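You operate a simulated robot arm through the tools that you are given. There is no shell and no other tool.

You run a simulated robot arm. Do the job below in one go: nothing can be reset, and whatever is moved stays where it is left.

## Task
Churn the cream to butter and drain the buttermilk into the white jug.
Fine: jug under the spout first, white lever fully open, shut again once the churn is drained, nothing spilt. Set down upright: what you pick out.

The check looks at the end state, three seconds after you hand in, the way a careful person would. Anything else that was tipped, shoved, dropped, spilled or broken makes it a failure.

## Robot
A 6-joint arm with a four-finger gripper, fixed in place. Base frame: the origin is on the floor under the middle of its stand, x ahead of it, y to its left, z up. Lengths are in mm, angles in degrees, forces in N, time in s.
With the tool pointing down near the work surface it reaches from about 640 to 700 mm from the base axis. Its first joint turns from -166.0 to 166.0 degrees. Payload 3.43 kg.
The TCP is the grasp point between the finger pads, 30 mm short of the fingertips. In the tool frame z runs along the fingers and y along their closing line. The gripper opens to 120 mm; its body begins 85 mm behind the TCP.
Orientation is that of the tool frame in the base frame, as [roll, pitch, yaw] about the fixed x, y, z axes, in that order (R = Rz(yaw) Ry(pitch) Rx(roll)). With the fingers straight down and closing along the base's y, the tool's x points along the base's -x, its y along +y and its z along -z.

## Interface
- The arm moves only by the tool step_arm. Its argument "commands" is one flat list of numbers, 7 for each row, row after row: the shift along the tool's x, y, z in cm, then the turn, a rotation vector about the tool's x, y, z in degrees, then the finger opening in cm, from 0 to 12. In form: [dx, dy, dz, ax, ay, az, claw, dx, dy, dz, ax, ay, az, claw, ...]. A call has 1 to 20 rows; each row shifts and turns the commanded pose from where the row before left it, along the tool's axes as they then stand. A row lasts 0.2 s, in which the tool goes at most 50 mm and 8.6 degrees; a call with a longer step from one row to the next is refused whole, and so is a gripper value outside its range. Where a pose cannot be reached the arm comes as near as it can. A force on the tool above 70 N (or 10 N above the force at the start of the call, whichever is more), or a blocked arm, ends the call early, and 0.2 s more pass. The fingers move at their own pace (about 136.2 mm/s each) and stop on an object; they squeeze with about 26 N. The grip force told is the motor's: it shows also when the fingers shut on nothing. Time passes only in rows, and 0.2 s behind the last, so rows that do not move let the fingers close. The reply holds the time, the measured pose of the TCP, the force on the tool along the base axes, the opening and the grip force, in the units named above and with some noise, with the torque about the TCP (base axes, N m) and any sound that the robot's microphone picked up.
- Cameras (640 x 400 px; columns grow to the right, rows downward): "scene" is fixed at [49.3, 649.2, 1778.4]; the picture's right is [-0.73, -0.68, 0.00], its down [-0.34, 0.37, -0.86] and it looks along [0.59, -0.63, -0.50] (base axes); focal length 353 px, centre (320, 200). "wrist" rides on the gripper at [71, -17, -121] in the tool frame; the picture's right is [0.23, 0.97, 0.00], its down [-0.81, 0.19, -0.55] and it looks along [-0.54, 0.13, 0.83] (tool axes); focal length 275 px, centre (320, 200).
- snapshot(camera): a new picture of that camera. It takes no simulated time.
- raise_lower(by): moves the trunk up (or, below 0, down) by that many mm; the arm rides with it, the base frame stays. It gives what a move gives, with no picture.
- measure_at(camera, pixels): for up to 12 pixels [column, row] of the newest picture of that camera ("zoom" is the newest enlarged one), the place [x, y, z] in the base frame of the surface seen there, good to about 2 mm. It takes no simulated time.
- inspect(camera, box): a new picture of the part [left, top, right, bottom] of that camera's present view, enlarged. It takes no simulated time.
- finish_job(): hands the job in; it is judged then, once.

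Leave the gripper open and the arm clear of the work at the hand-in unless told otherwise.

The tools are called after "Call:" as name(argument=value, ...) on one line, values as JSON. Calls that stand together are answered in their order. step_arm: Moves the arm, as the interface text tells. Its arguments: {"type":"object","properties":{"commands":{"type":"array","items":{"type":"number"}}},"required":["commands"]} The other tools are called the same way: raise_lower (by) moves the trunk up or down; snapshot (camera) takes a picture; measure_at (camera, pixels) gives the place of the surface under pixels of a picture; inspect (camera, box) takes an enlarged picture of a part of a camera's view; finish_job () hands the job in.

At the start:

```text
clock: 0.0
position: [513.9, -187.1, 1548.8]
orientation: [-180.0, 0.0, -179.9]
ft_force: [0.3, 0.7, -0.4]
wrist_torque: [0.01, 0.01, 0.0]
finger_gap: 119.9
grip_force: 0.0
trunk travel left (down, up): [-450.0, 90.0]
```

scene: 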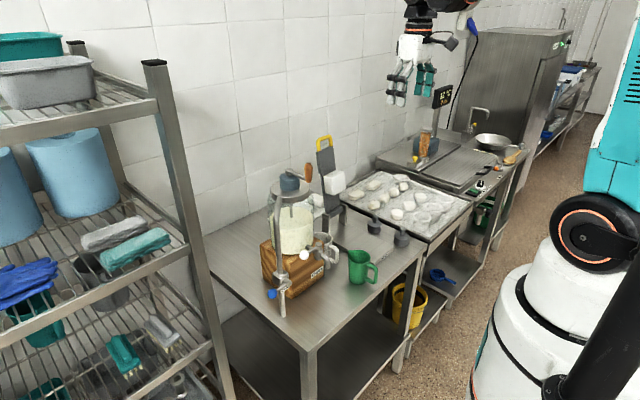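
wrist: 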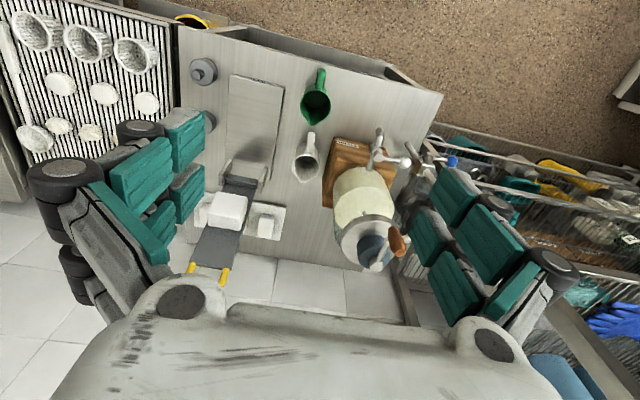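

I see a churn with a crank on top standing on a wooden base, a green jug, and a white/grey jug beside the churn. I'll enlarge both camera views to study the churn, spout, levers and jugs.

Call:
inspect(camera="scene", box=[240, 130, 440, 320])

Call:
inspect(camera="wrist", box=[260, 60, 460, 280])

```text
2.11 times, centred on (340, 225) of scene
```

zoom: 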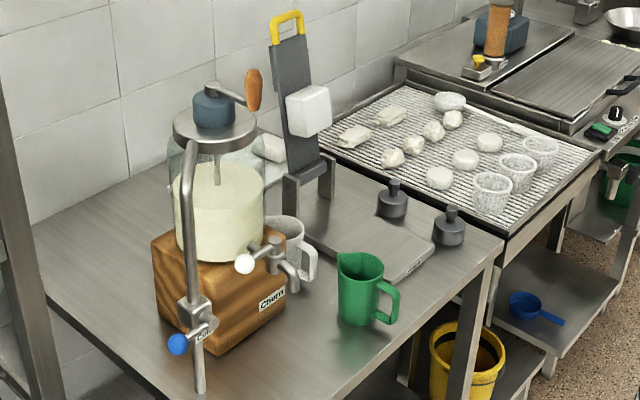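

```text
1.82 times, centred on (360, 170) of wrist
```

zoom: 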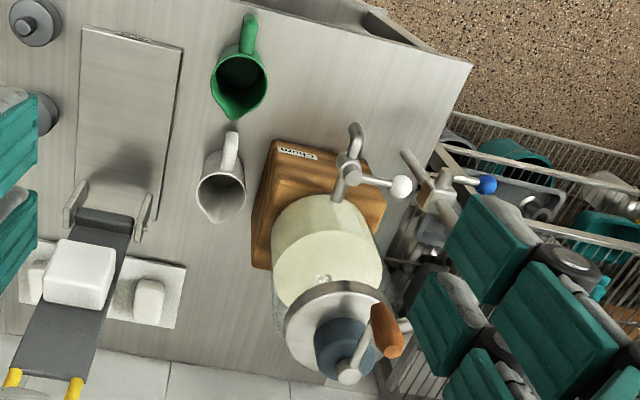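

Next I zoom further on the churn's upper and lower parts, and then on the jugs.

Call:
inspect(camera="scene", box=[255, 160, 335, 230])

Call:
measure_at(camera="zoom", pixels=[[320, 200], [100, 100]])

Call:
inspect(camera="scene", box=[255, 225, 395, 315])

```text
5.71 times, centred on (295, 195) of scene
```

zoom: 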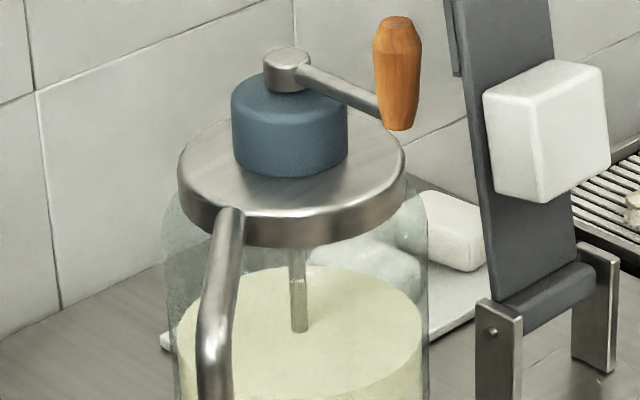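

```text
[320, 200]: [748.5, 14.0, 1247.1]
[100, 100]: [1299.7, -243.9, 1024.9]
```

```text
4.44 times, centred on (325, 270) of scene
```

zoom: 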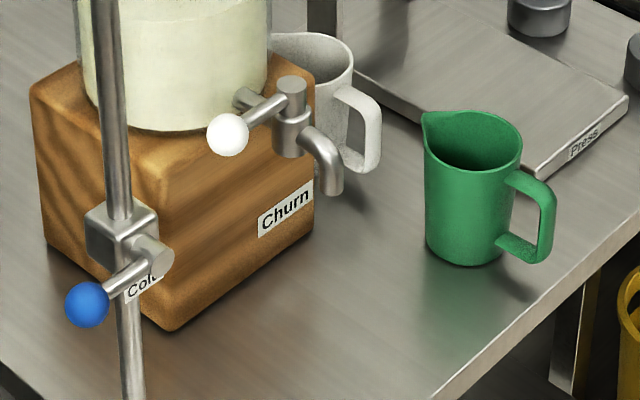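

I measure the tap, the levers, the jugs and the block in this enlarged view.

Call:
measure_at(camera="zoom", pixels=[[228, 134], [262, 110], [291, 84], [292, 118], [325, 160], [330, 190], [245, 98], [86, 305], [153, 252], [120, 230], [285, 208], [172, 330]])

Call:
measure_at(camera="zoom", pixels=[[340, 45], [352, 65], [318, 55], [374, 105], [350, 150], [374, 160], [335, 110], [430, 120], [470, 113], [520, 150], [545, 215], [450, 260]])

Call:
measure_at(camera="zoom", pixels=[[345, 350], [320, 300], [420, 380], [310, 185], [350, 215], [400, 180], [313, 90], [40, 245], [60, 270], [128, 380], [540, 175], [630, 95]])

```text
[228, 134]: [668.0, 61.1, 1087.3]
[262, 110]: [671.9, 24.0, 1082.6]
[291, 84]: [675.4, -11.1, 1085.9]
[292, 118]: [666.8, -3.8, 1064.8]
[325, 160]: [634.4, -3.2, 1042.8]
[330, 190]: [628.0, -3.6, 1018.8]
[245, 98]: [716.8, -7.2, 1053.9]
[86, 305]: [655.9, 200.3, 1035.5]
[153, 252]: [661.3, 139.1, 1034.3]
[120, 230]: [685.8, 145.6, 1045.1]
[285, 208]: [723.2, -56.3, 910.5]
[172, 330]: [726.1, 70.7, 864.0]
```

```text
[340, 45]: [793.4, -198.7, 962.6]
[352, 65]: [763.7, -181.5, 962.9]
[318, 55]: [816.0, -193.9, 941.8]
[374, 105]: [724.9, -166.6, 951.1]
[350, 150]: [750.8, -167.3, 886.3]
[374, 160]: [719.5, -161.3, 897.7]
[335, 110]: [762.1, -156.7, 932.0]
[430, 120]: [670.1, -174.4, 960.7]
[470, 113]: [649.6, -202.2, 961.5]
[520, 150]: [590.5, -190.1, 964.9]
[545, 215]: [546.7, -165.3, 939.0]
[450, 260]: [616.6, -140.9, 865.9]
```

```text
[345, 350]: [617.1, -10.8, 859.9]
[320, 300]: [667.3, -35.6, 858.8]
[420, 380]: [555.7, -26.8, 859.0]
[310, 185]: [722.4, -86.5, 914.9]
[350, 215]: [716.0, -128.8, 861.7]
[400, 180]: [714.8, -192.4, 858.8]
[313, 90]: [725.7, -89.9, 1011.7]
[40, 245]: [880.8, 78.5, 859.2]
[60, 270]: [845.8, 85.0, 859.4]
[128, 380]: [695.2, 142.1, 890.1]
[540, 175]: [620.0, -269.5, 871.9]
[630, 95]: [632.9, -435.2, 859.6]
```

The table top is at about z=859, the tap outlet is near (630,-5), the white jug is near (785,-170), and the white lever currently points to +y. I'll measure the crank and lid from the scene camera and look into the jugs with the wrist camera.

Call:
inspect(camera="scene", box=[255, 160, 335, 230])

Call:
measure_at(camera="zoom", pixels=[[287, 52], [287, 75], [340, 90], [365, 100], [397, 18], [398, 70], [398, 125], [378, 70], [418, 70], [240, 90], [345, 110], [290, 120]])

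Call:
measure_at(camera="zoom", pixels=[[185, 170], [400, 165], [290, 205], [250, 215], [205, 150], [375, 170], [230, 225], [215, 340], [300, 300], [250, 300], [400, 300], [542, 120]])

Call:
inspect(camera="wrist", box=[280, 60, 440, 160])

Call:
measure_at(camera="zoom", pixels=[[105, 300], [60, 390], [110, 390], [340, 330], [450, 330]])

```text
5.71 times, centred on (295, 195) of scene
```

zoom: 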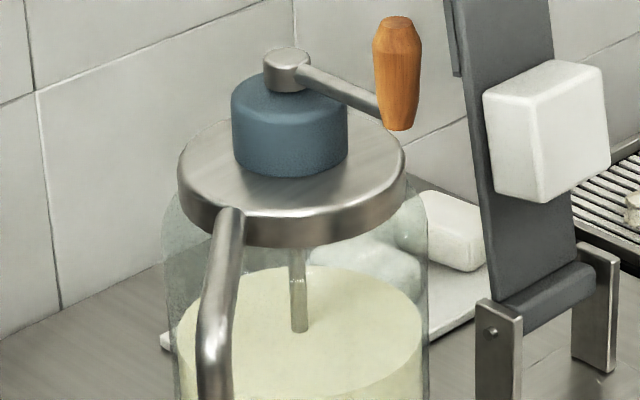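

```text
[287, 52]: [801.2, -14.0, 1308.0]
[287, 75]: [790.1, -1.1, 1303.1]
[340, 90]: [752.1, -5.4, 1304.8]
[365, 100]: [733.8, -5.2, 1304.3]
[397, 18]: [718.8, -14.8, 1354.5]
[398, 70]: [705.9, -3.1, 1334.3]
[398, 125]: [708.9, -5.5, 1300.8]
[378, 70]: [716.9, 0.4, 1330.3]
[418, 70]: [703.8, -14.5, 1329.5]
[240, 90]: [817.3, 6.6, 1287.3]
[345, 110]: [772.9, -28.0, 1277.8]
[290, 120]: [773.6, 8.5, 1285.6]
```

```text
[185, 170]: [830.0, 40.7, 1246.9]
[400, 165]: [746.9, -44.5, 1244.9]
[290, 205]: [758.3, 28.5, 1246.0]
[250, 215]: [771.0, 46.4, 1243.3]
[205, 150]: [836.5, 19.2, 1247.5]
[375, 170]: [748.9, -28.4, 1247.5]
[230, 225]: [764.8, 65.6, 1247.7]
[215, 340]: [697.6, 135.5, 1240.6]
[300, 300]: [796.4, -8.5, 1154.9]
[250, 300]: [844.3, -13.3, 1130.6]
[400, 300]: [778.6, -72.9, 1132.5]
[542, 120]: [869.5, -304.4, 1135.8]
```

```text
4.00 times, centred on (360, 110) of wrist
```

zoom: 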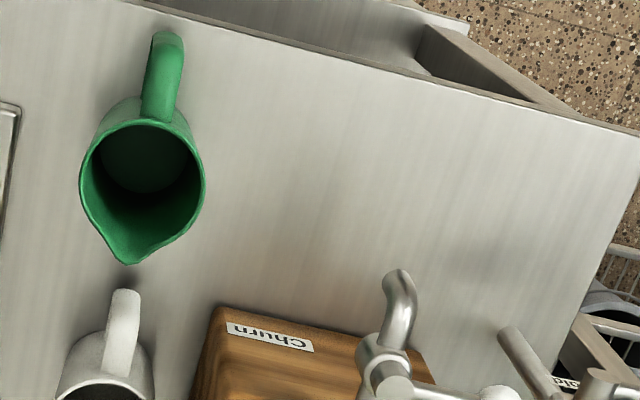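

```text
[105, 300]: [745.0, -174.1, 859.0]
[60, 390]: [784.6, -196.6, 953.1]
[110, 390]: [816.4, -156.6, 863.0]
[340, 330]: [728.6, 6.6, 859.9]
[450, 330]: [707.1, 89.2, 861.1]
```

Crank hub near (795,-10,1308), wooden handle near (714,-10) from z≈1298 to 1355. Now I look into the white jug from the wrist camera and measure its rim and handle.

Call:
inspect(camera="wrist", box=[280, 120, 340, 190])

Call:
measure_at(camera="wrist", pixels=[[295, 155], [319, 155], [307, 163], [300, 180], [312, 140], [307, 170], [312, 132], [310, 182], [318, 168], [294, 168], [306, 182]])

```text
5.71 times, centred on (310, 155) of wrist
```

zoom: 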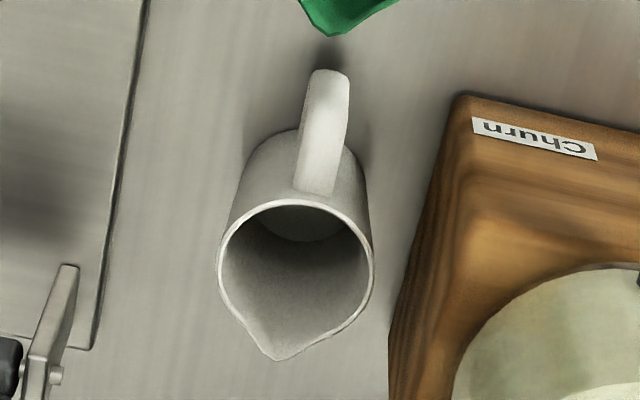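

```text
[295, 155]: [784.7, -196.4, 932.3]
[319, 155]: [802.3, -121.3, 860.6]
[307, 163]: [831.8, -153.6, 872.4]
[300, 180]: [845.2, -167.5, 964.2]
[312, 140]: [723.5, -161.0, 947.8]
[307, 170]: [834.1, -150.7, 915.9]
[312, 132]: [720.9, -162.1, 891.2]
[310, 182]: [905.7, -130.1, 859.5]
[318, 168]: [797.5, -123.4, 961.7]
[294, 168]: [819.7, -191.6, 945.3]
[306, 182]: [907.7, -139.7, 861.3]
```

The white jug is empty, with its handle toward -x and its lip toward +x. I'll measure its rim exactly on this enlargement.

Call:
measure_at(camera="zoom", pixels=[[221, 262], [372, 262], [300, 203], [276, 356], [337, 220], [250, 220], [340, 328], [320, 90], [325, 150], [318, 190], [305, 90], [345, 90]])

Call:
measure_at(camera="zoom", pixels=[[300, 225], [450, 110], [392, 300], [420, 220], [390, 390], [70, 270], [100, 345], [60, 320], [40, 370], [230, 330], [95, 200], [140, 30]])

```text
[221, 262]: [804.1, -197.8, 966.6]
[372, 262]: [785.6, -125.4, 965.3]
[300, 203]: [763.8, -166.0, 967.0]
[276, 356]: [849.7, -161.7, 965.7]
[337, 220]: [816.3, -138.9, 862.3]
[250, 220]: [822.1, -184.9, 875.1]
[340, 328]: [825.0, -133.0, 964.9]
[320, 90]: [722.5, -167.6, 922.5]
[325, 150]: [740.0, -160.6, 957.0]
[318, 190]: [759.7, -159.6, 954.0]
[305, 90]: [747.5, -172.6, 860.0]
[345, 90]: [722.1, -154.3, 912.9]
```

```text
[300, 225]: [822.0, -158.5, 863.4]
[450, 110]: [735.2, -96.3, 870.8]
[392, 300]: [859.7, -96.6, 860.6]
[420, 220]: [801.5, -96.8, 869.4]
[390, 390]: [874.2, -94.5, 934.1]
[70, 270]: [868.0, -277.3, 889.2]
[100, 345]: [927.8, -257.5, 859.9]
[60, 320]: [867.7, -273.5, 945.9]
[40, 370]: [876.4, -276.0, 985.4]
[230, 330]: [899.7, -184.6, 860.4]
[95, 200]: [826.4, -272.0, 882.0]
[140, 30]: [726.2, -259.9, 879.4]
```

The white jug centre is near (800,-162), its rim is at z≈966 and its handle is near (722,-162). Next I study the gripper's fingers in both cameras to judge their shape and width.

Call:
inspect(camera="scene", box=[370, 0, 490, 120])

Call:
inspect(camera="wrist", box=[0, 80, 320, 280])

Call:
measure_at(camera="wrist", pixels=[[140, 180], [185, 140], [185, 195], [160, 240], [60, 180], [140, 130], [180, 300], [450, 195], [430, 240], [495, 240], [465, 290], [490, 340]])

```text
3.33 times, centred on (430, 60) of scene
```

zoom: 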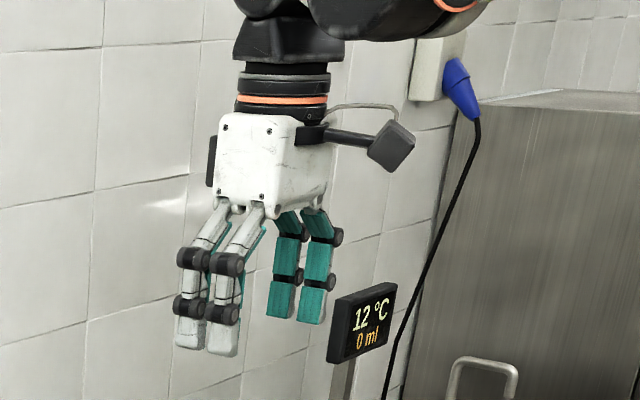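

```text
2.00 times, centred on (160, 180) of wrist
```

zoom: 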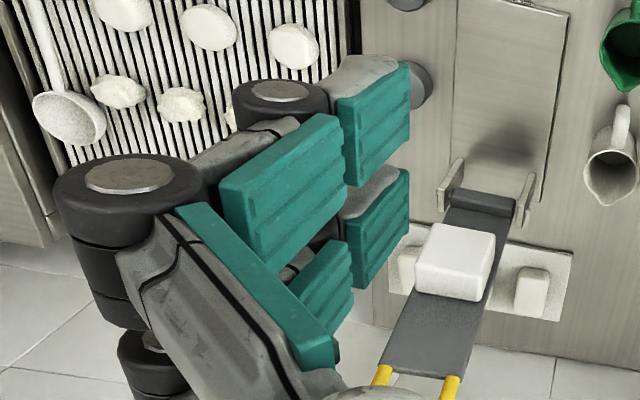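

```text
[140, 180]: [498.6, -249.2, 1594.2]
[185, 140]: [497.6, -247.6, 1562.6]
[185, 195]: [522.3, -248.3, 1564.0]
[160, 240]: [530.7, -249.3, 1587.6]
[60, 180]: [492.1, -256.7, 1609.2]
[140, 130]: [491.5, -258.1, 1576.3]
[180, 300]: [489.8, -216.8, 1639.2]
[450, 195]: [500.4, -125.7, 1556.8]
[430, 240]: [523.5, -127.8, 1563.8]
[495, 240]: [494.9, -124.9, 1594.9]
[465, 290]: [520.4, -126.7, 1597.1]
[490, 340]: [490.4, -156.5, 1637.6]
```

The gripper has two fingers a side, centred about ±12 mm along tool x, with a small gap between them. There is also a "12 °C / 0 ml" display, so I'll look at what that belongs to.

Call:
inspect(camera="scene", box=[380, 70, 540, 190])

Call:
measure_at(camera="scene", pixels=[[442, 96], [428, 130], [470, 125], [490, 170], [480, 185], [500, 165], [390, 245], [320, 150], [333, 182]])

```text
3.33 times, centred on (460, 130) of scene
```

zoom: 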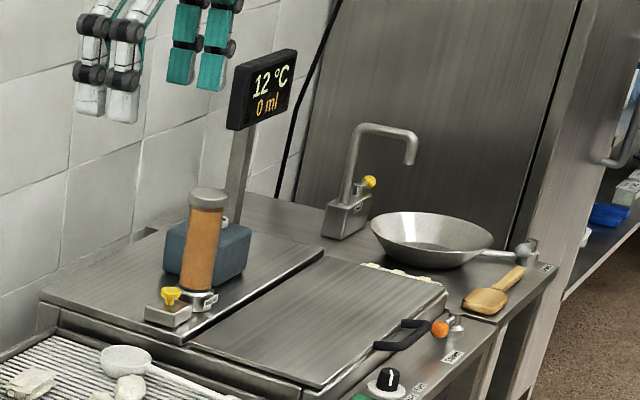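

```text
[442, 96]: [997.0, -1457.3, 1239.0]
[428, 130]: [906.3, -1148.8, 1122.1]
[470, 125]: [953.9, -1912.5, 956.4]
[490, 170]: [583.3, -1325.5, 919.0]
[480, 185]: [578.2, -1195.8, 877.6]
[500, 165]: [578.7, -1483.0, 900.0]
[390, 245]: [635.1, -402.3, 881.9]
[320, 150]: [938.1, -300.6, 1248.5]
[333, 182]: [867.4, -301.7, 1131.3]
```

That display belongs to a cooking station far away, so it doesn't matter here. I'll test the reach by moving at the current height to above the crank handle, near (714,-10), with the fingers at 6 cm.

Call:
step_arm(commands=[-3.33, 2.95, 0, 0, 0, 0, 6, -3.33, 2.95, 0, 0, 0, 0, 6, -3.33, 2.95, 0, 0, 0, 0, 6, -3.33, 2.95, 0, 0, 0, 0, 6, -3.33, 2.95, 0, 0, 0, 0, 6, -3.33, 2.95, 0, 0, 0, 0, 6, 0, 0, 0, 0, 0, 0, 6])

```text
clock: 1.6
position: [712.6, -10.9, 1549.3]
orientation: [-180.0, 0.0, -180.0]
ft_force: [-0.5, -0.5, 0.2]
wrist_torque: [0.02, -0.05, 0.01]
finger_gap: 60.2
grip_force: 0.0
trunk travel left (down, up): [-450.0, 90.0]
```

I got there exactly. Now I test the far side of the crank circle, x≈880, still at this safe height.

Call:
step_arm(commands=[-4, 0, 0, 0, 0, 0, 6, -4, 0, 0, 0, 0, 0, 6, -4, 0, 0, 0, 0, 0, 6, -4.7, 0, 0, 0, 0, 0, 6, 0, 0, 0, 0, 0, 0, 6])

Call:
snapshot(camera="scene")

Call:
snapshot(camera="wrist")

```text
clock: 2.8
position: [856.7, -9.9, 1547.8]
orientation: [-180.0, -0.1, -180.0]
ft_force: [-0.1, 0.0, 0.5]
wrist_torque: [0.05, -0.01, 0.02]
finger_gap: 60.3
grip_force: 0.0
out of reach, approached as far as the arm can: row 4
trunk travel left (down, up): [-450.0, 90.0]
```

```text
taken
```

scene: 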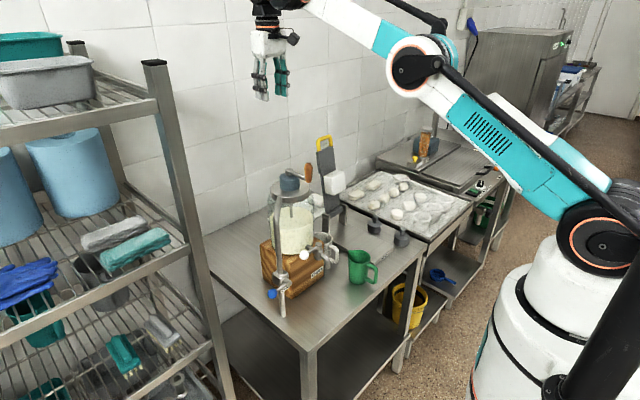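

```text
taken
```

wrist: 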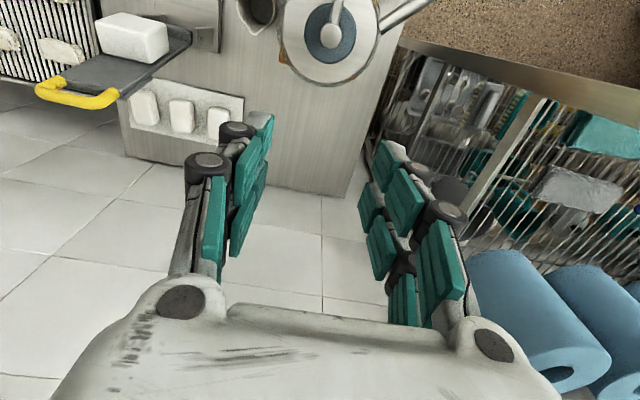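

The limit at this height is x≈857. I measure the robot's own shoulder, elbow and wrist to understand its reach.

Call:
measure_at(camera="scene", pixels=[[600, 242], [410, 68], [500, 140], [350, 15], [268, 20], [262, 5], [570, 225], [530, 300], [440, 22]])

```text
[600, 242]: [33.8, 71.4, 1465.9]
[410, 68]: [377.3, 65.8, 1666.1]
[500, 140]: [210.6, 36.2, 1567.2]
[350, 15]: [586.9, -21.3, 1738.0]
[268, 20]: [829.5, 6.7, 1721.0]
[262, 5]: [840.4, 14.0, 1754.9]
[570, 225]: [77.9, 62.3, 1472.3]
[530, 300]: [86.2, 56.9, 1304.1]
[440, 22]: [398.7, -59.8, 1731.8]
```

The shoulder is at about z=1466, so the reach grows at the lower crank height. I go back above the handle, where the wrist camera can see the whole crank, to measure its axis exactly.

Call:
step_arm(commands=[4, 0, 0, 0, 0, 0, 6, 4, 0, 0, 0, 0, 0, 6, 4, 0, 0, 0, 0, 0, 6, 2.4, 0, 0, 0, 0, 0, 6, 0, 0, 0, 0, 0, 0, 6])

Call:
inspect(camera="wrist", box=[220, 90, 400, 210])

```text
clock: 4.0
position: [713.3, -10.4, 1548.6]
orientation: [179.9, 0.0, -180.0]
ft_force: [-0.8, -1.1, 0.1]
wrist_torque: [-0.02, -0.05, 0.0]
finger_gap: 60.1
grip_force: 0.0
trunk travel left (down, up): [-450.0, 90.0]
```

```text
3.33 times, centred on (310, 150) of wrist
```

zoom: 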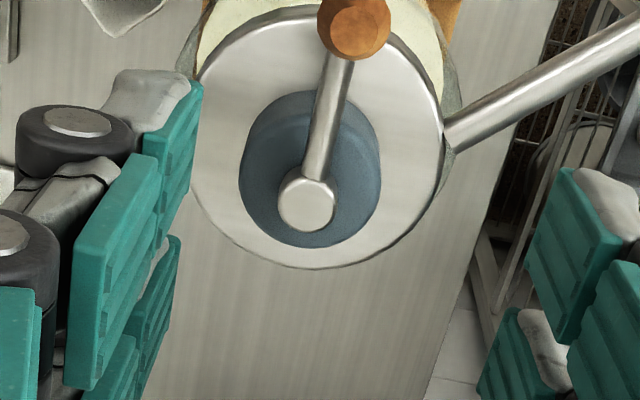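

I measure the hub's top centre, the lid's rim, the handle top, the crank arm and the pipe here.

Call:
measure_at(camera="zoom", pixels=[[306, 204], [282, 204], [332, 204], [305, 182], [305, 226], [196, 140], [438, 140], [318, 264], [360, 15], [330, 20], [388, 20], [345, 45]])

Call:
measure_at(camera="zoom", pixels=[[335, 90], [325, 140], [460, 120], [520, 85], [600, 40], [630, 20], [350, 10], [370, 10], [360, 3], [240, 170], [380, 170], [300, 100]])

```text
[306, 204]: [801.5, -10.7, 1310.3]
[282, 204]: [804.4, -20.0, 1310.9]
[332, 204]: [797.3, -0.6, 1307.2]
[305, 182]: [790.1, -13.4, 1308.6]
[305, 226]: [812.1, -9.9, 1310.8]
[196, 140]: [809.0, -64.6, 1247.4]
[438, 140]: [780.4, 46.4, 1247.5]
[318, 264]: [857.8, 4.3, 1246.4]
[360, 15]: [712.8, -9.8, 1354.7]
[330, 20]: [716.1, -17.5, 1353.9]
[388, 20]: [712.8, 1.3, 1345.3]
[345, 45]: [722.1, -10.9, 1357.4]
```

```text
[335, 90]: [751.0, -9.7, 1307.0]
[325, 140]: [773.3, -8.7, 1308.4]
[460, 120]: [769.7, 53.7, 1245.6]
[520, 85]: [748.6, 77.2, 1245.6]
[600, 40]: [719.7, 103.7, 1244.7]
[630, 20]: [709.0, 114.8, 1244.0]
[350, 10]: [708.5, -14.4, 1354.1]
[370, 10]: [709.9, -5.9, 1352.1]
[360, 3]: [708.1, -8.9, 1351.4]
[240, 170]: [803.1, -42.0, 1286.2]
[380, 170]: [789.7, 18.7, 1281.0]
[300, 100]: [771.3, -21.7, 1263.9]
```

The crank axis is at (801,-10) and the handle at (714.5,-10), so the crank radius is about 86 mm. The crank bar's top is at z≈1308. I descend with open fingers around the handle to TCP z≈1344, keeping the tips above the bar.

Call:
step_arm(commands=[-0.12, 0.04, 4.1, 0, 0, 0, 6, 0, 0, 4.1, 0, 0, 0, 6, 0, 0, 4.1, 0, 0, 0, 6, 0, 0, 4.1, 0, 0, 0, 6, 0, 0, 4.0, 0, 0, 0, 6, 0, 0, 0, 0, 0, 0, 6])

Call:
inspect(camera="scene", box=[250, 110, 370, 210])

Call:
snapshot(camera="wrist")

```text
clock: 5.4
position: [714.2, -9.7, 1343.3]
orientation: [-180.0, 0.0, 180.0]
ft_force: [0.1, 0.1, 0.2]
wrist_torque: [-0.01, 0.0, 0.02]
finger_gap: 60.1
grip_force: 0.2
trunk travel left (down, up): [-450.0, 90.0]
```

```text
4.00 times, centred on (310, 160) of scene
```

zoom: 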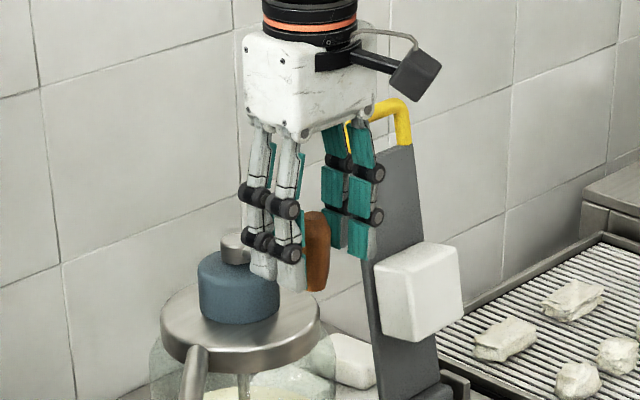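

```text
taken
```

wrist: 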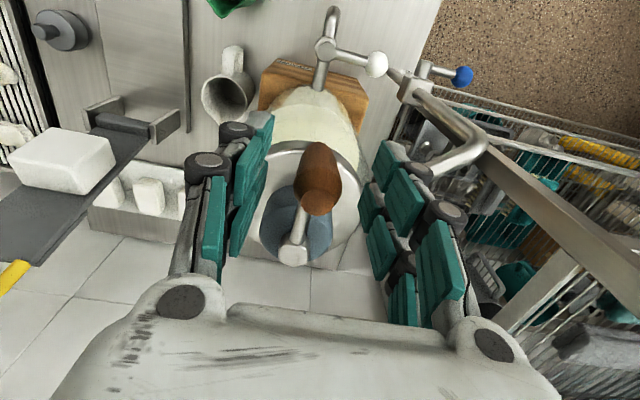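

The handle is centred between the fingers, at about (318,180) in the wrist view. I close on it.

Call:
step_arm(commands=[0, 0, 0, 0, 0, 0, 0, 0, 0, 0, 0, 0, 0, 0, 0, 0, 0, 0, 0, 0, 0])

Call:
inspect(camera="wrist", box=[200, 100, 440, 280])

```text
clock: 6.2
position: [714.6, -9.2, 1343.9]
orientation: [-179.9, 0.1, 179.9]
ft_force: [-1.6, 0.6, -9.2]
wrist_torque: [-0.04, -0.11, 0.01]
finger_gap: 21.8
grip_force: 45.6
trunk travel left (down, up): [-450.0, 90.0]
```

```text
2.22 times, centred on (320, 190) of wrist
```

zoom: 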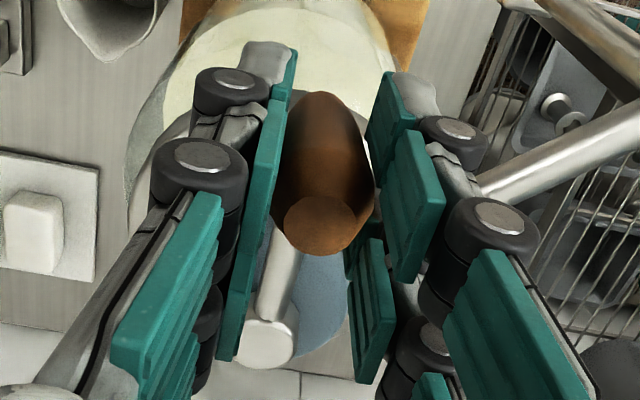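

The handle is held with a gap of 21.8 mm. I turn the crank a gentle 60° first, clockwise seen from above in 10° steps on the 86 mm circle, watching the force and listening.

Call:
step_arm(commands=[-0.131, 1.493, 0, 0, 0, 0, 0, -0.388, 1.448, 0, 0, 0, 0, 0, -0.634, 1.359, 0, 0, 0, 0, 0, -0.86, 1.228, 0, 0, 0, 0, 0, -1.06, 1.06, 0, 0, 0, 0, 0, -1.228, 0.86, 0, 0, 0, 0, 0])

Call:
snapshot(camera="scene")

Call:
inspect(camera="wrist", box=[200, 100, 440, 280])

```text
clock: 7.6
position: [759.4, 64.9, 1344.5]
orientation: [-180.0, -0.1, 180.0]
ft_force: [1.5, -3.9, -5.0]
wrist_torque: [-0.06, 0.55, -0.01]
finger_gap: 22.5
grip_force: 44.9
trunk travel left (down, up): [-450.0, 90.0]
```

```text
taken
```

scene: 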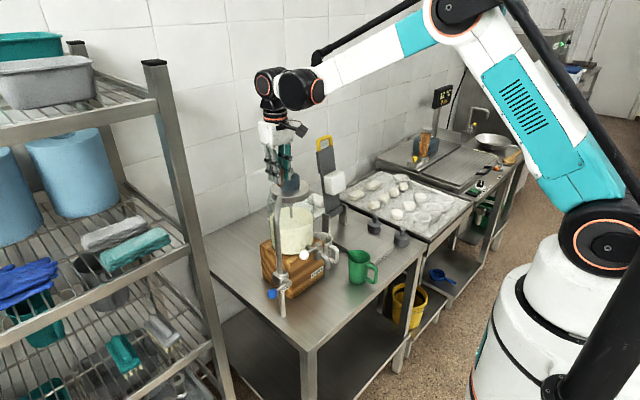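

```text
2.22 times, centred on (320, 190) of wrist
```

zoom: 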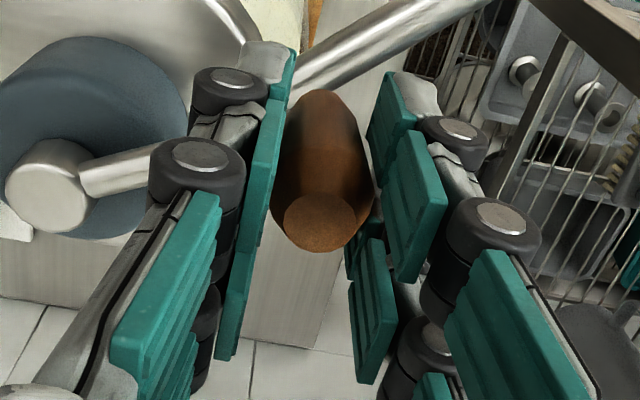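

The crank turns freely, with forces of only a few N. I go on with 20° steps round the far side, to see that the reach suffices there (x up to 887).

Call:
step_arm(commands=[-2.807, 1.022, 0, 0, 0, 0, 0, -2.987, 0, 0, 0, 0, 0, 0, -2.807, -1.022, 0, 0, 0, 0, 0, -2.288, -1.92, 0, 0, 0, 0, 0, -1.493, -2.587, 0, 0, 0, 0, 0, -0.519, -2.941, 0, 0, 0, 0, 0, 0.519, -2.941, 0, 0, 0, 0, 0, 1.493, -2.587, 0, 0, 0, 0, 0, 2.288, -1.92, 0, 0, 0, 0, 0])

Call:
inspect(camera="wrist", box=[200, 100, 440, 280])

Call:
inspect(camera="scene", box=[240, 110, 380, 310])

```text
clock: 9.6
position: [844.7, -82.6, 1344.6]
orientation: [-180.0, -0.1, -179.9]
ft_force: [-9.2, 13.5, -13.6]
wrist_torque: [0.08, -0.86, 0.07]
finger_gap: 23.0
grip_force: 44.6
trunk travel left (down, up): [-450.0, 90.0]
```

```text
2.22 times, centred on (320, 190) of wrist
```

zoom: 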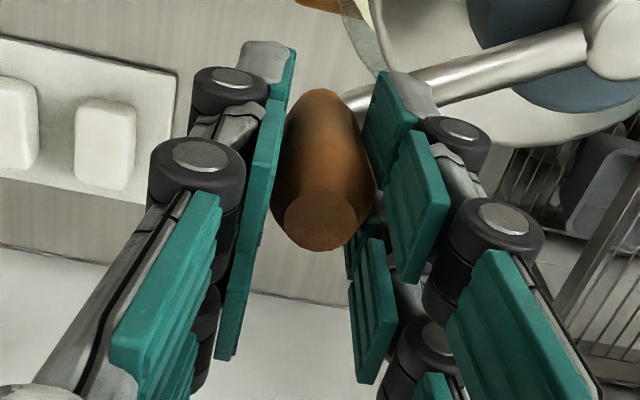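

```text
2.00 times, centred on (310, 210) of scene
```

zoom: 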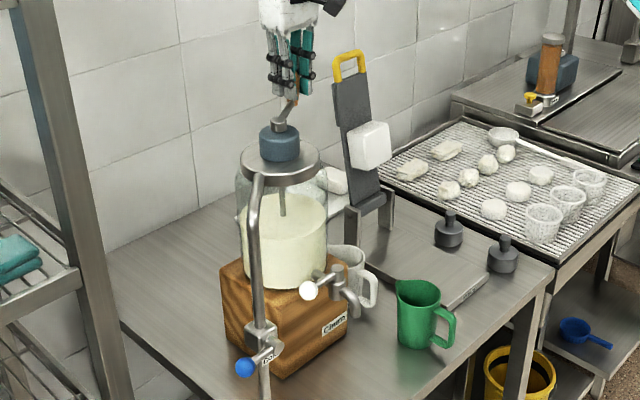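

It works all round. At -60° the tool feels about 16 N inward, so my circle is a hair too large. I correct it to R=84.8 about (800.6,-9.4) and make one full turn.

Call:
step_arm(commands=[2.867, -0.843, 0, 0, 0, 0, 0, 2.945, 0, 0, 0, 0, 0, 0, 2.767, 1.007, 0, 0, 0, 0, 0, 2.256, 1.893, 0, 0, 0, 0, 0, 1.473, 2.551, 0, 0, 0, 0, 0, 0.511, 2.9, 0, 0, 0, 0, 0, -0.511, 2.9, 0, 0, 0, 0, 0, -1.473, 2.551, 0, 0, 0, 0, 0, -2.256, 1.893, 0, 0, 0, 0, 0, -2.767, 1.007, 0, 0, 0, 0, 0, -2.945, 0, 0, 0, 0, 0, 0, -2.767, -1.007, 0, 0, 0, 0, 0, -2.256, -1.893, 0, 0, 0, 0, 0, -1.473, -2.551, 0, 0, 0, 0, 0, -0.511, -2.9, 0, 0, 0, 0, 0, 0.511, -2.9, 0, 0, 0, 0, 0, 1.473, -2.551, 0, 0, 0, 0, 0, 2.256, -1.893, 0, 0, 0, 0, 0])

Call:
inspect(camera="wrist", box=[200, 100, 440, 280])

Call:
inspect(camera="scene", box=[240, 110, 380, 310])

```text
clock: 13.4
position: [843.8, -84.1, 1342.7]
orientation: [179.9, -0.1, -179.9]
ft_force: [-5.6, 5.5, -18.7]
wrist_torque: [0.17, -0.64, 0.11]
finger_gap: 22.6
grip_force: 45.1
trunk travel left (down, up): [-450.0, 90.0]
```

```text
2.22 times, centred on (320, 190) of wrist
```

zoom: 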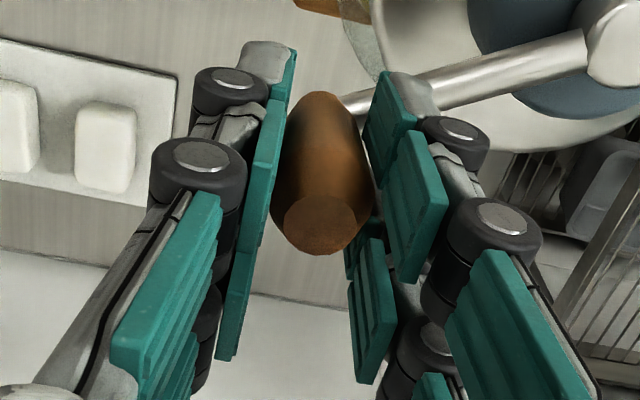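

```text
2.00 times, centred on (310, 210) of scene
```

zoom: 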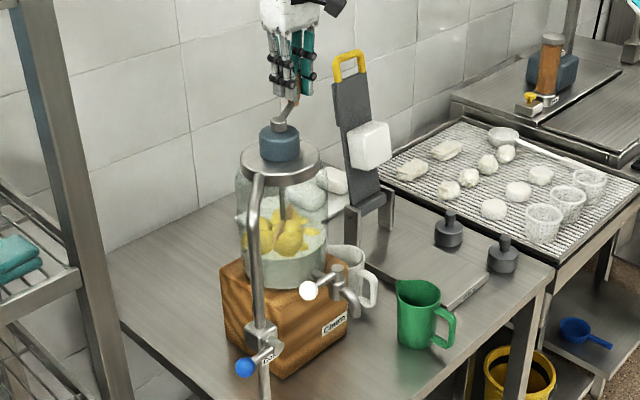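

The jar already shows yellow butter lumps in thinner liquid. I zoom in on it to judge whether churning is complete.

Call:
inspect(camera="scene", box=[284, 195, 330, 262])

```text
5.97 times, centred on (307, 228) of scene
```

zoom: 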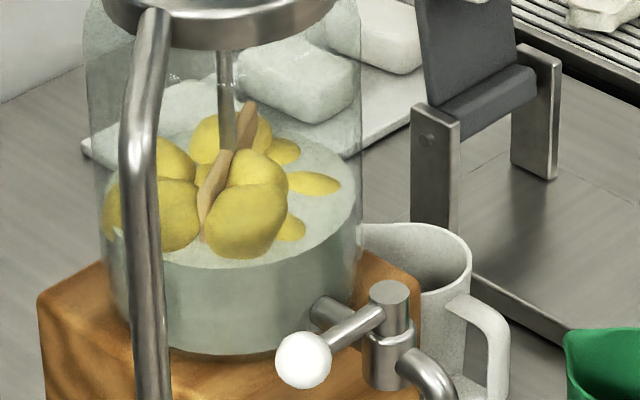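

Clear lumps float in thin buttermilk. I turn a further third of a turn, back to the crank's start position (handle at -x), to see whether the picture still changes.

Call:
step_arm(commands=[2.767, -1.007, 0, 0, 0, 0, 0, 2.945, 0, 0, 0, 0, 0, 0, 2.767, 1.007, 0, 0, 0, 0, 0, 2.256, 1.893, 0, 0, 0, 0, 0, 1.473, 2.551, 0, 0, 0, 0, 0, 0.511, 2.9, 0, 0, 0, 0, 0, 0, 0, 0, 0, 0, 0, 0])

Call:
inspect(camera="scene", box=[284, 195, 330, 262])

Call:
inspect(camera="scene", box=[250, 110, 370, 210])

```text
clock: 15.0
position: [715.8, -8.6, 1344.2]
orientation: [179.9, -0.1, -180.0]
ft_force: [-3.2, -3.4, -6.6]
wrist_torque: [0.36, 0.23, -0.26]
finger_gap: 22.6
grip_force: 45.1
trunk travel left (down, up): [-450.0, 90.0]
```

```text
5.97 times, centred on (307, 228) of scene
```

zoom: 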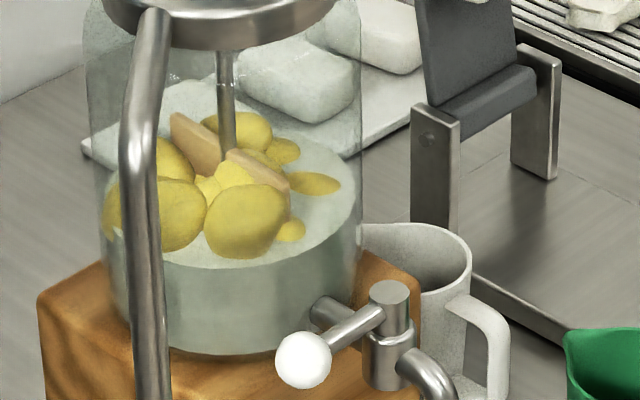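

```text
4.00 times, centred on (310, 160) of scene
```

zoom: 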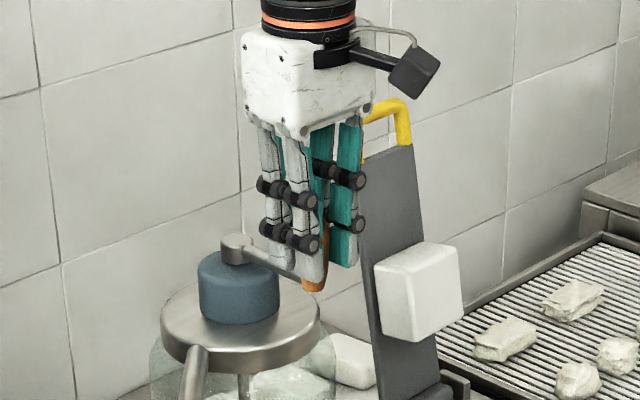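

Only the paddle has turned; the lumps and liquid are unchanged, so the butter is done and the crank is back at its start. I open the fingers and lift straight off the handle.

Call:
step_arm(commands=[0, 0, 0, 0, 0, 0, 6, 0, 0, 0, 0, 0, 0, 6, 0, 0, -2, 0, 0, 0, 6, 0, 0, -4.5, 0, 0, 0, 6, 0, 0, -4.5, 0, 0, 0, 6, 0, 0, -4.5, 0, 0, 0, 6, 0, 0, 0, 0, 0, 0, 6])

Call:
inspect(camera="wrist", box=[200, 0, 520, 200])

Call:
inspect(camera="scene", box=[284, 215, 384, 290])

```text
clock: 16.6
position: [716.6, -8.9, 1498.7]
orientation: [-179.9, 0.1, 179.9]
ft_force: [-0.1, 0.3, -0.1]
wrist_torque: [-0.02, 0.03, 0.0]
finger_gap: 60.0
grip_force: 0.0
trunk travel left (down, up): [-450.0, 90.0]
```

```text
2.00 times, centred on (360, 100) of wrist
```

zoom: 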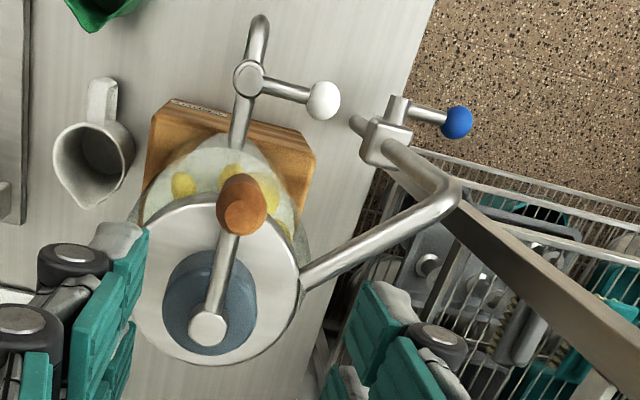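

```text
5.33 times, centred on (334, 252) of scene
```

zoom: 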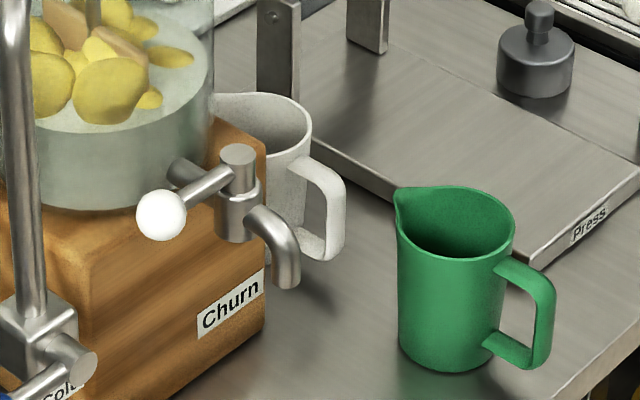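

I measure the spout tip, the lever, the white jug's handle and the green jug on this enlarged scene view.

Call:
measure_at(camera="zoom", pixels=[[287, 283], [276, 285], [297, 280], [286, 265], [275, 225], [237, 150], [225, 175], [195, 190], [160, 215], [237, 225], [237, 195], [260, 212]])

Call:
measure_at(camera="zoom", pixels=[[334, 180], [335, 215], [331, 240], [315, 165], [300, 245], [308, 230], [342, 230], [542, 280], [545, 320], [530, 360], [510, 265], [395, 200]])

Call:
measure_at(camera="zoom", pixels=[[120, 140], [190, 100], [60, 205], [150, 190], [210, 120], [50, 120], [560, 395], [480, 395], [600, 330]])

```text
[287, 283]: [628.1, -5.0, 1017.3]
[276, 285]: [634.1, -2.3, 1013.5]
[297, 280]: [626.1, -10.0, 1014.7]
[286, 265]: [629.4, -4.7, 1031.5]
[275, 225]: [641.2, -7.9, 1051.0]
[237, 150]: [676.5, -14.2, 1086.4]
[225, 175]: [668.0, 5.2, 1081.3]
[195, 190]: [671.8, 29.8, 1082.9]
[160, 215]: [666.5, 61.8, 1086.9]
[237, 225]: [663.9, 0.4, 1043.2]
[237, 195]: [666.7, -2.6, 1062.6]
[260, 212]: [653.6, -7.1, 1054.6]
```

```text
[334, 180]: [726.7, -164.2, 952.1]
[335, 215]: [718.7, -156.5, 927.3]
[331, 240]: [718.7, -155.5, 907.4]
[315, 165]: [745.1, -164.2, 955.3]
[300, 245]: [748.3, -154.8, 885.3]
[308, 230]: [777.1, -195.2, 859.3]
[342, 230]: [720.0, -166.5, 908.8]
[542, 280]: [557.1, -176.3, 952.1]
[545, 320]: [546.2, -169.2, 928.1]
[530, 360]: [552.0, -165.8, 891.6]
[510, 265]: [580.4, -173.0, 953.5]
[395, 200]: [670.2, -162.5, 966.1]
```

```text
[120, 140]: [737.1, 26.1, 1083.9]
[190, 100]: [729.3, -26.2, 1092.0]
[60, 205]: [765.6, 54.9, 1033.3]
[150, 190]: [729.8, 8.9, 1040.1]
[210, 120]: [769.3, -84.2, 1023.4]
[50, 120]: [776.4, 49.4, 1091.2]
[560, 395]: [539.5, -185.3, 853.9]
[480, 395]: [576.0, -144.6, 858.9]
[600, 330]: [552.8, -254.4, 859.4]
```

Spout outlet centre is about (634,-8), bottom z≈1011. Before going down between the churn block and the jug I want the gripper body's true size, so I look at it in the scene camera.

Call:
inspect(camera="scene", box=[230, 60, 370, 180])

Call:
measure_at(camera="zoom", pixels=[[250, 100], [350, 100], [300, 100], [260, 40], [400, 60]])

```text
3.33 times, centred on (300, 120) of scene
```

zoom: 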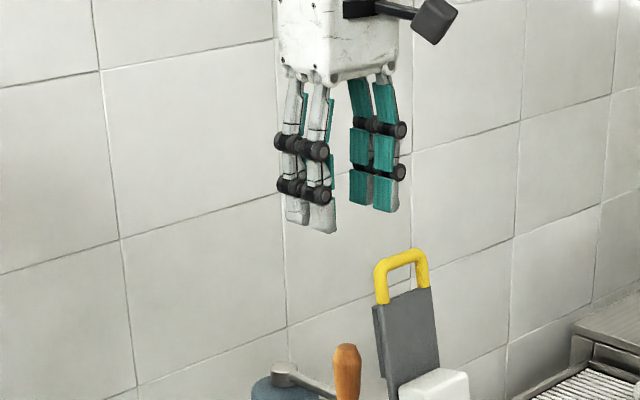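

```text
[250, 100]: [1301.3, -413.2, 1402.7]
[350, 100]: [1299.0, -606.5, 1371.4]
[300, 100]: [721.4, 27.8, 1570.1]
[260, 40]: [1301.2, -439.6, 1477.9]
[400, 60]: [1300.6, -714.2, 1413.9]
```

I measure the gripper's white body corners, the knuckles and the camera box in this view.

Call:
measure_at(camera="zoom", pixels=[[284, 55], [330, 75], [392, 62], [283, 25], [335, 30], [395, 30], [280, 142], [318, 150], [320, 197], [400, 130], [433, 22], [450, 15]])

```text
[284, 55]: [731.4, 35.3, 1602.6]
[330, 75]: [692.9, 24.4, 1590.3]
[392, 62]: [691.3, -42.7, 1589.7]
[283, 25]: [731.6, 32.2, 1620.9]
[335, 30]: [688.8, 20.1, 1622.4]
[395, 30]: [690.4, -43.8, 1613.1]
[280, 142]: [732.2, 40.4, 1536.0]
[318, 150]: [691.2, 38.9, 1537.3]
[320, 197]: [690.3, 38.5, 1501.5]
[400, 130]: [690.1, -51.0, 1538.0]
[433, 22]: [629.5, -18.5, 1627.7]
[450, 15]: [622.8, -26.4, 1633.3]
```

The gripper body is slim (about ±45 by ±30 mm, starting 91 mm above the TCP) and the knuckles reach ±48 mm at 60 mm opening. I move over the white jug's handle at (735,-162) to z≈1200 with a 45 mm opening.

Call:
step_arm(commands=[-0.263, -2.187, 4.267, 0, 0, 0, 4.5, -0.263, -2.187, 4.267, 0, 0, 0, 4.5, -0.263, -2.187, 4.267, 0, 0, 0, 4.5, -0.263, -2.187, 4.267, 0, 0, 0, 4.5, -0.263, -2.187, 4.267, 0, 0, 0, 4.5, -0.263, -2.187, 4.267, 0, 0, 0, 4.5, -0.263, -2.187, 4.267, 0, 0, 0, 4.5, 0, 0, 0, 0, 0, 0, 4.5])

Call:
snapshot(camera="wrist")

Call:
snapshot(camera="scene")

```text
clock: 18.4
position: [732.8, -160.7, 1201.8]
orientation: [-179.9, 0.1, -180.0]
ft_force: [-0.4, 0.2, -0.5]
wrist_torque: [-0.03, 0.01, -0.02]
finger_gap: 45.2
grip_force: 0.0
trunk travel left (down, up): [-450.0, 90.0]
```

```text
taken
```

wrist: 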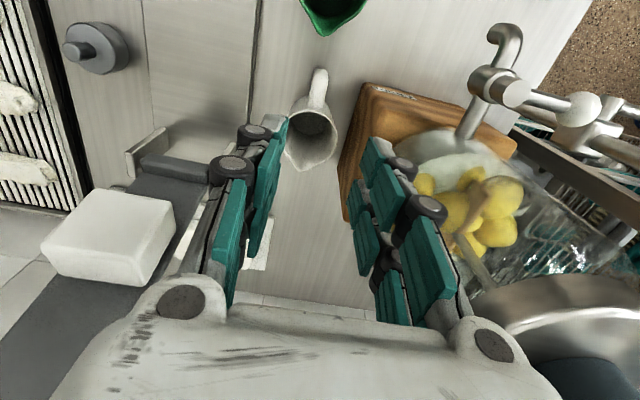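

```text
taken
```

scene: 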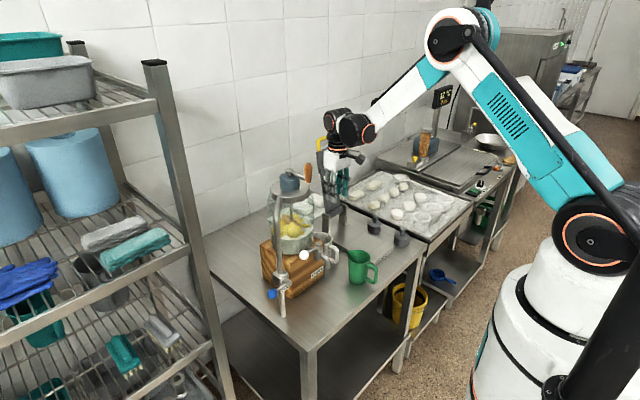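

The arm reaches easily. I check where the wrist and forearm are (pixels near (355,130), (335,118), (400,100)), since they will come down near the churn and tap.

Call:
inspect(camera="scene", box=[290, 70, 450, 190])

Call:
measure_at(camera="scene", pixels=[[355, 130], [372, 132], [348, 148], [332, 120], [340, 112], [400, 100], [420, 75], [345, 158], [360, 155], [340, 140], [350, 118]])

```text
3.33 times, centred on (370, 130) of scene
```

zoom: 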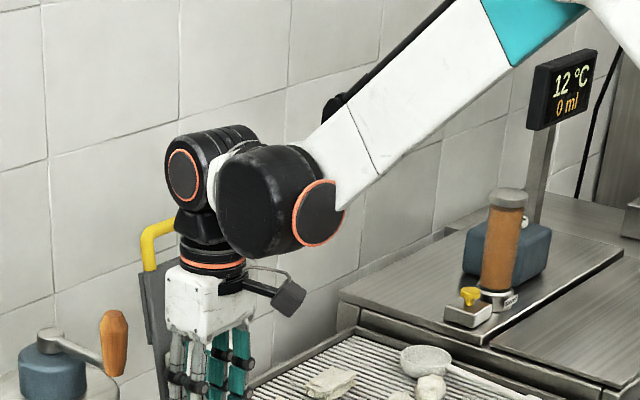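

```text
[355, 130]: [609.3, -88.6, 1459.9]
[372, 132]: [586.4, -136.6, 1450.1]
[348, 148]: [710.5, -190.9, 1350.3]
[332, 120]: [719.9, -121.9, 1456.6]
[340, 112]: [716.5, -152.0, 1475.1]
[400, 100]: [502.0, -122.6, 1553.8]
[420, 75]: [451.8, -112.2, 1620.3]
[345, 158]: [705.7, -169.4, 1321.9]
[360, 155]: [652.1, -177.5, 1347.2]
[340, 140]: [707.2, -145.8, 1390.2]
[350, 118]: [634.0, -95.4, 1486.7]
```

The wrist stays well clear of jar and tap at jug height. I descend straight to TCP z≈1010, with the tips at 980, above the handle top (957) and rim (966), and check alignment there.

Call:
step_arm(commands=[-0.15, 0, 4.75, 0, 0, 0, 4.5, 0, 0, 4.75, 0, 0, 0, 4.5, 0, 0, 4.75, 0, 0, 0, 4.5, 0, 0, 4.75, 0, 0, 0, 4.5, 0, 0, 0, 0, 0, 0, 4.5])

Call:
snapshot(camera="wrist")

Call:
inspect(camera="scene", box=[280, 150, 420, 290])

```text
clock: 19.6
position: [735.6, -161.6, 1011.9]
orientation: [-180.0, 0.0, 180.0]
ft_force: [-0.8, 0.2, 0.1]
wrist_torque: [0.02, -0.03, -0.01]
finger_gap: 44.9
grip_force: 0.0
trunk travel left (down, up): [-450.0, 90.0]
```

```text
taken
```

wrist: 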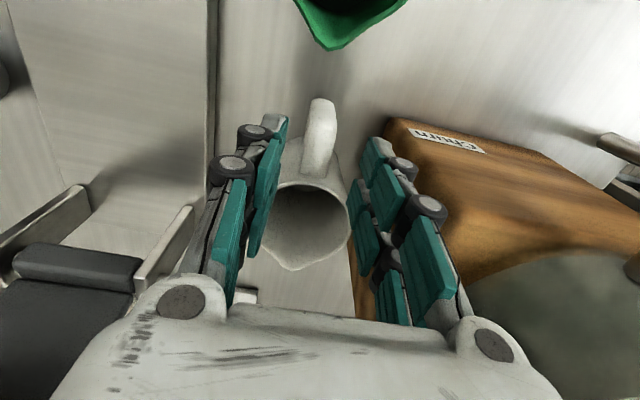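

```text
2.86 times, centred on (350, 220) of scene
```

zoom: 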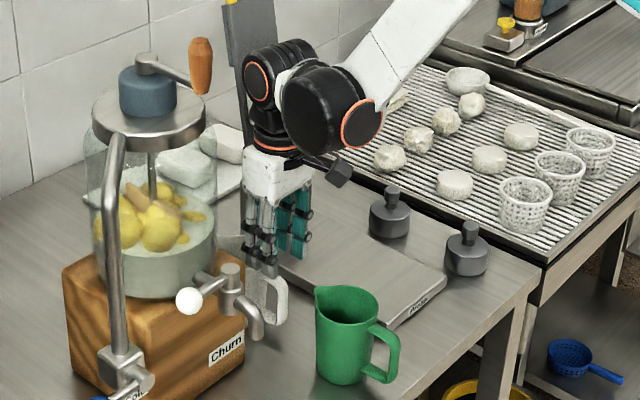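

The handle shows at about (320,130), between the fingers. I measure its edges from this closer view before going lower.

Call:
inspect(camera="wrist", box=[260, 80, 380, 280])

Call:
measure_at(camera="wrist", pixels=[[309, 120], [334, 120], [320, 105], [304, 165], [330, 165], [317, 175], [322, 130], [322, 150], [350, 200], [273, 190], [295, 268], [312, 185]])

```text
2.00 times, centred on (320, 180) of wrist
```

zoom: 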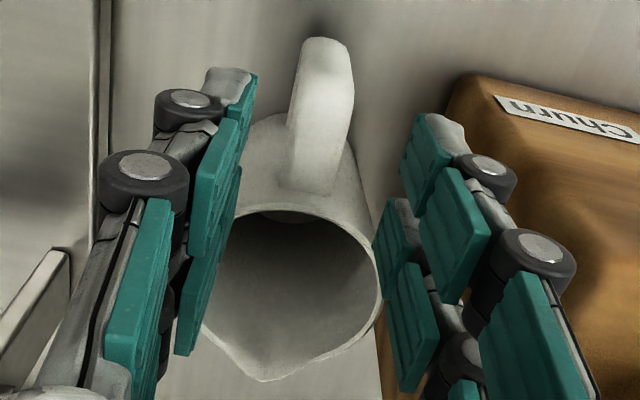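

```text
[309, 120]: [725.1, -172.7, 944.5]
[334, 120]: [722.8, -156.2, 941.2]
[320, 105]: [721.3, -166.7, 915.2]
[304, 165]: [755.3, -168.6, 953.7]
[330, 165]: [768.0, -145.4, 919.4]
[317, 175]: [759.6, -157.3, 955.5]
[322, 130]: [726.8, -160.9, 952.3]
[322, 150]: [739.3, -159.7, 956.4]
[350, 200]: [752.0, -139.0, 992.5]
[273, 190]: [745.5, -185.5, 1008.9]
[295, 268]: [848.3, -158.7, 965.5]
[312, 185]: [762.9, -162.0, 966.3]
```

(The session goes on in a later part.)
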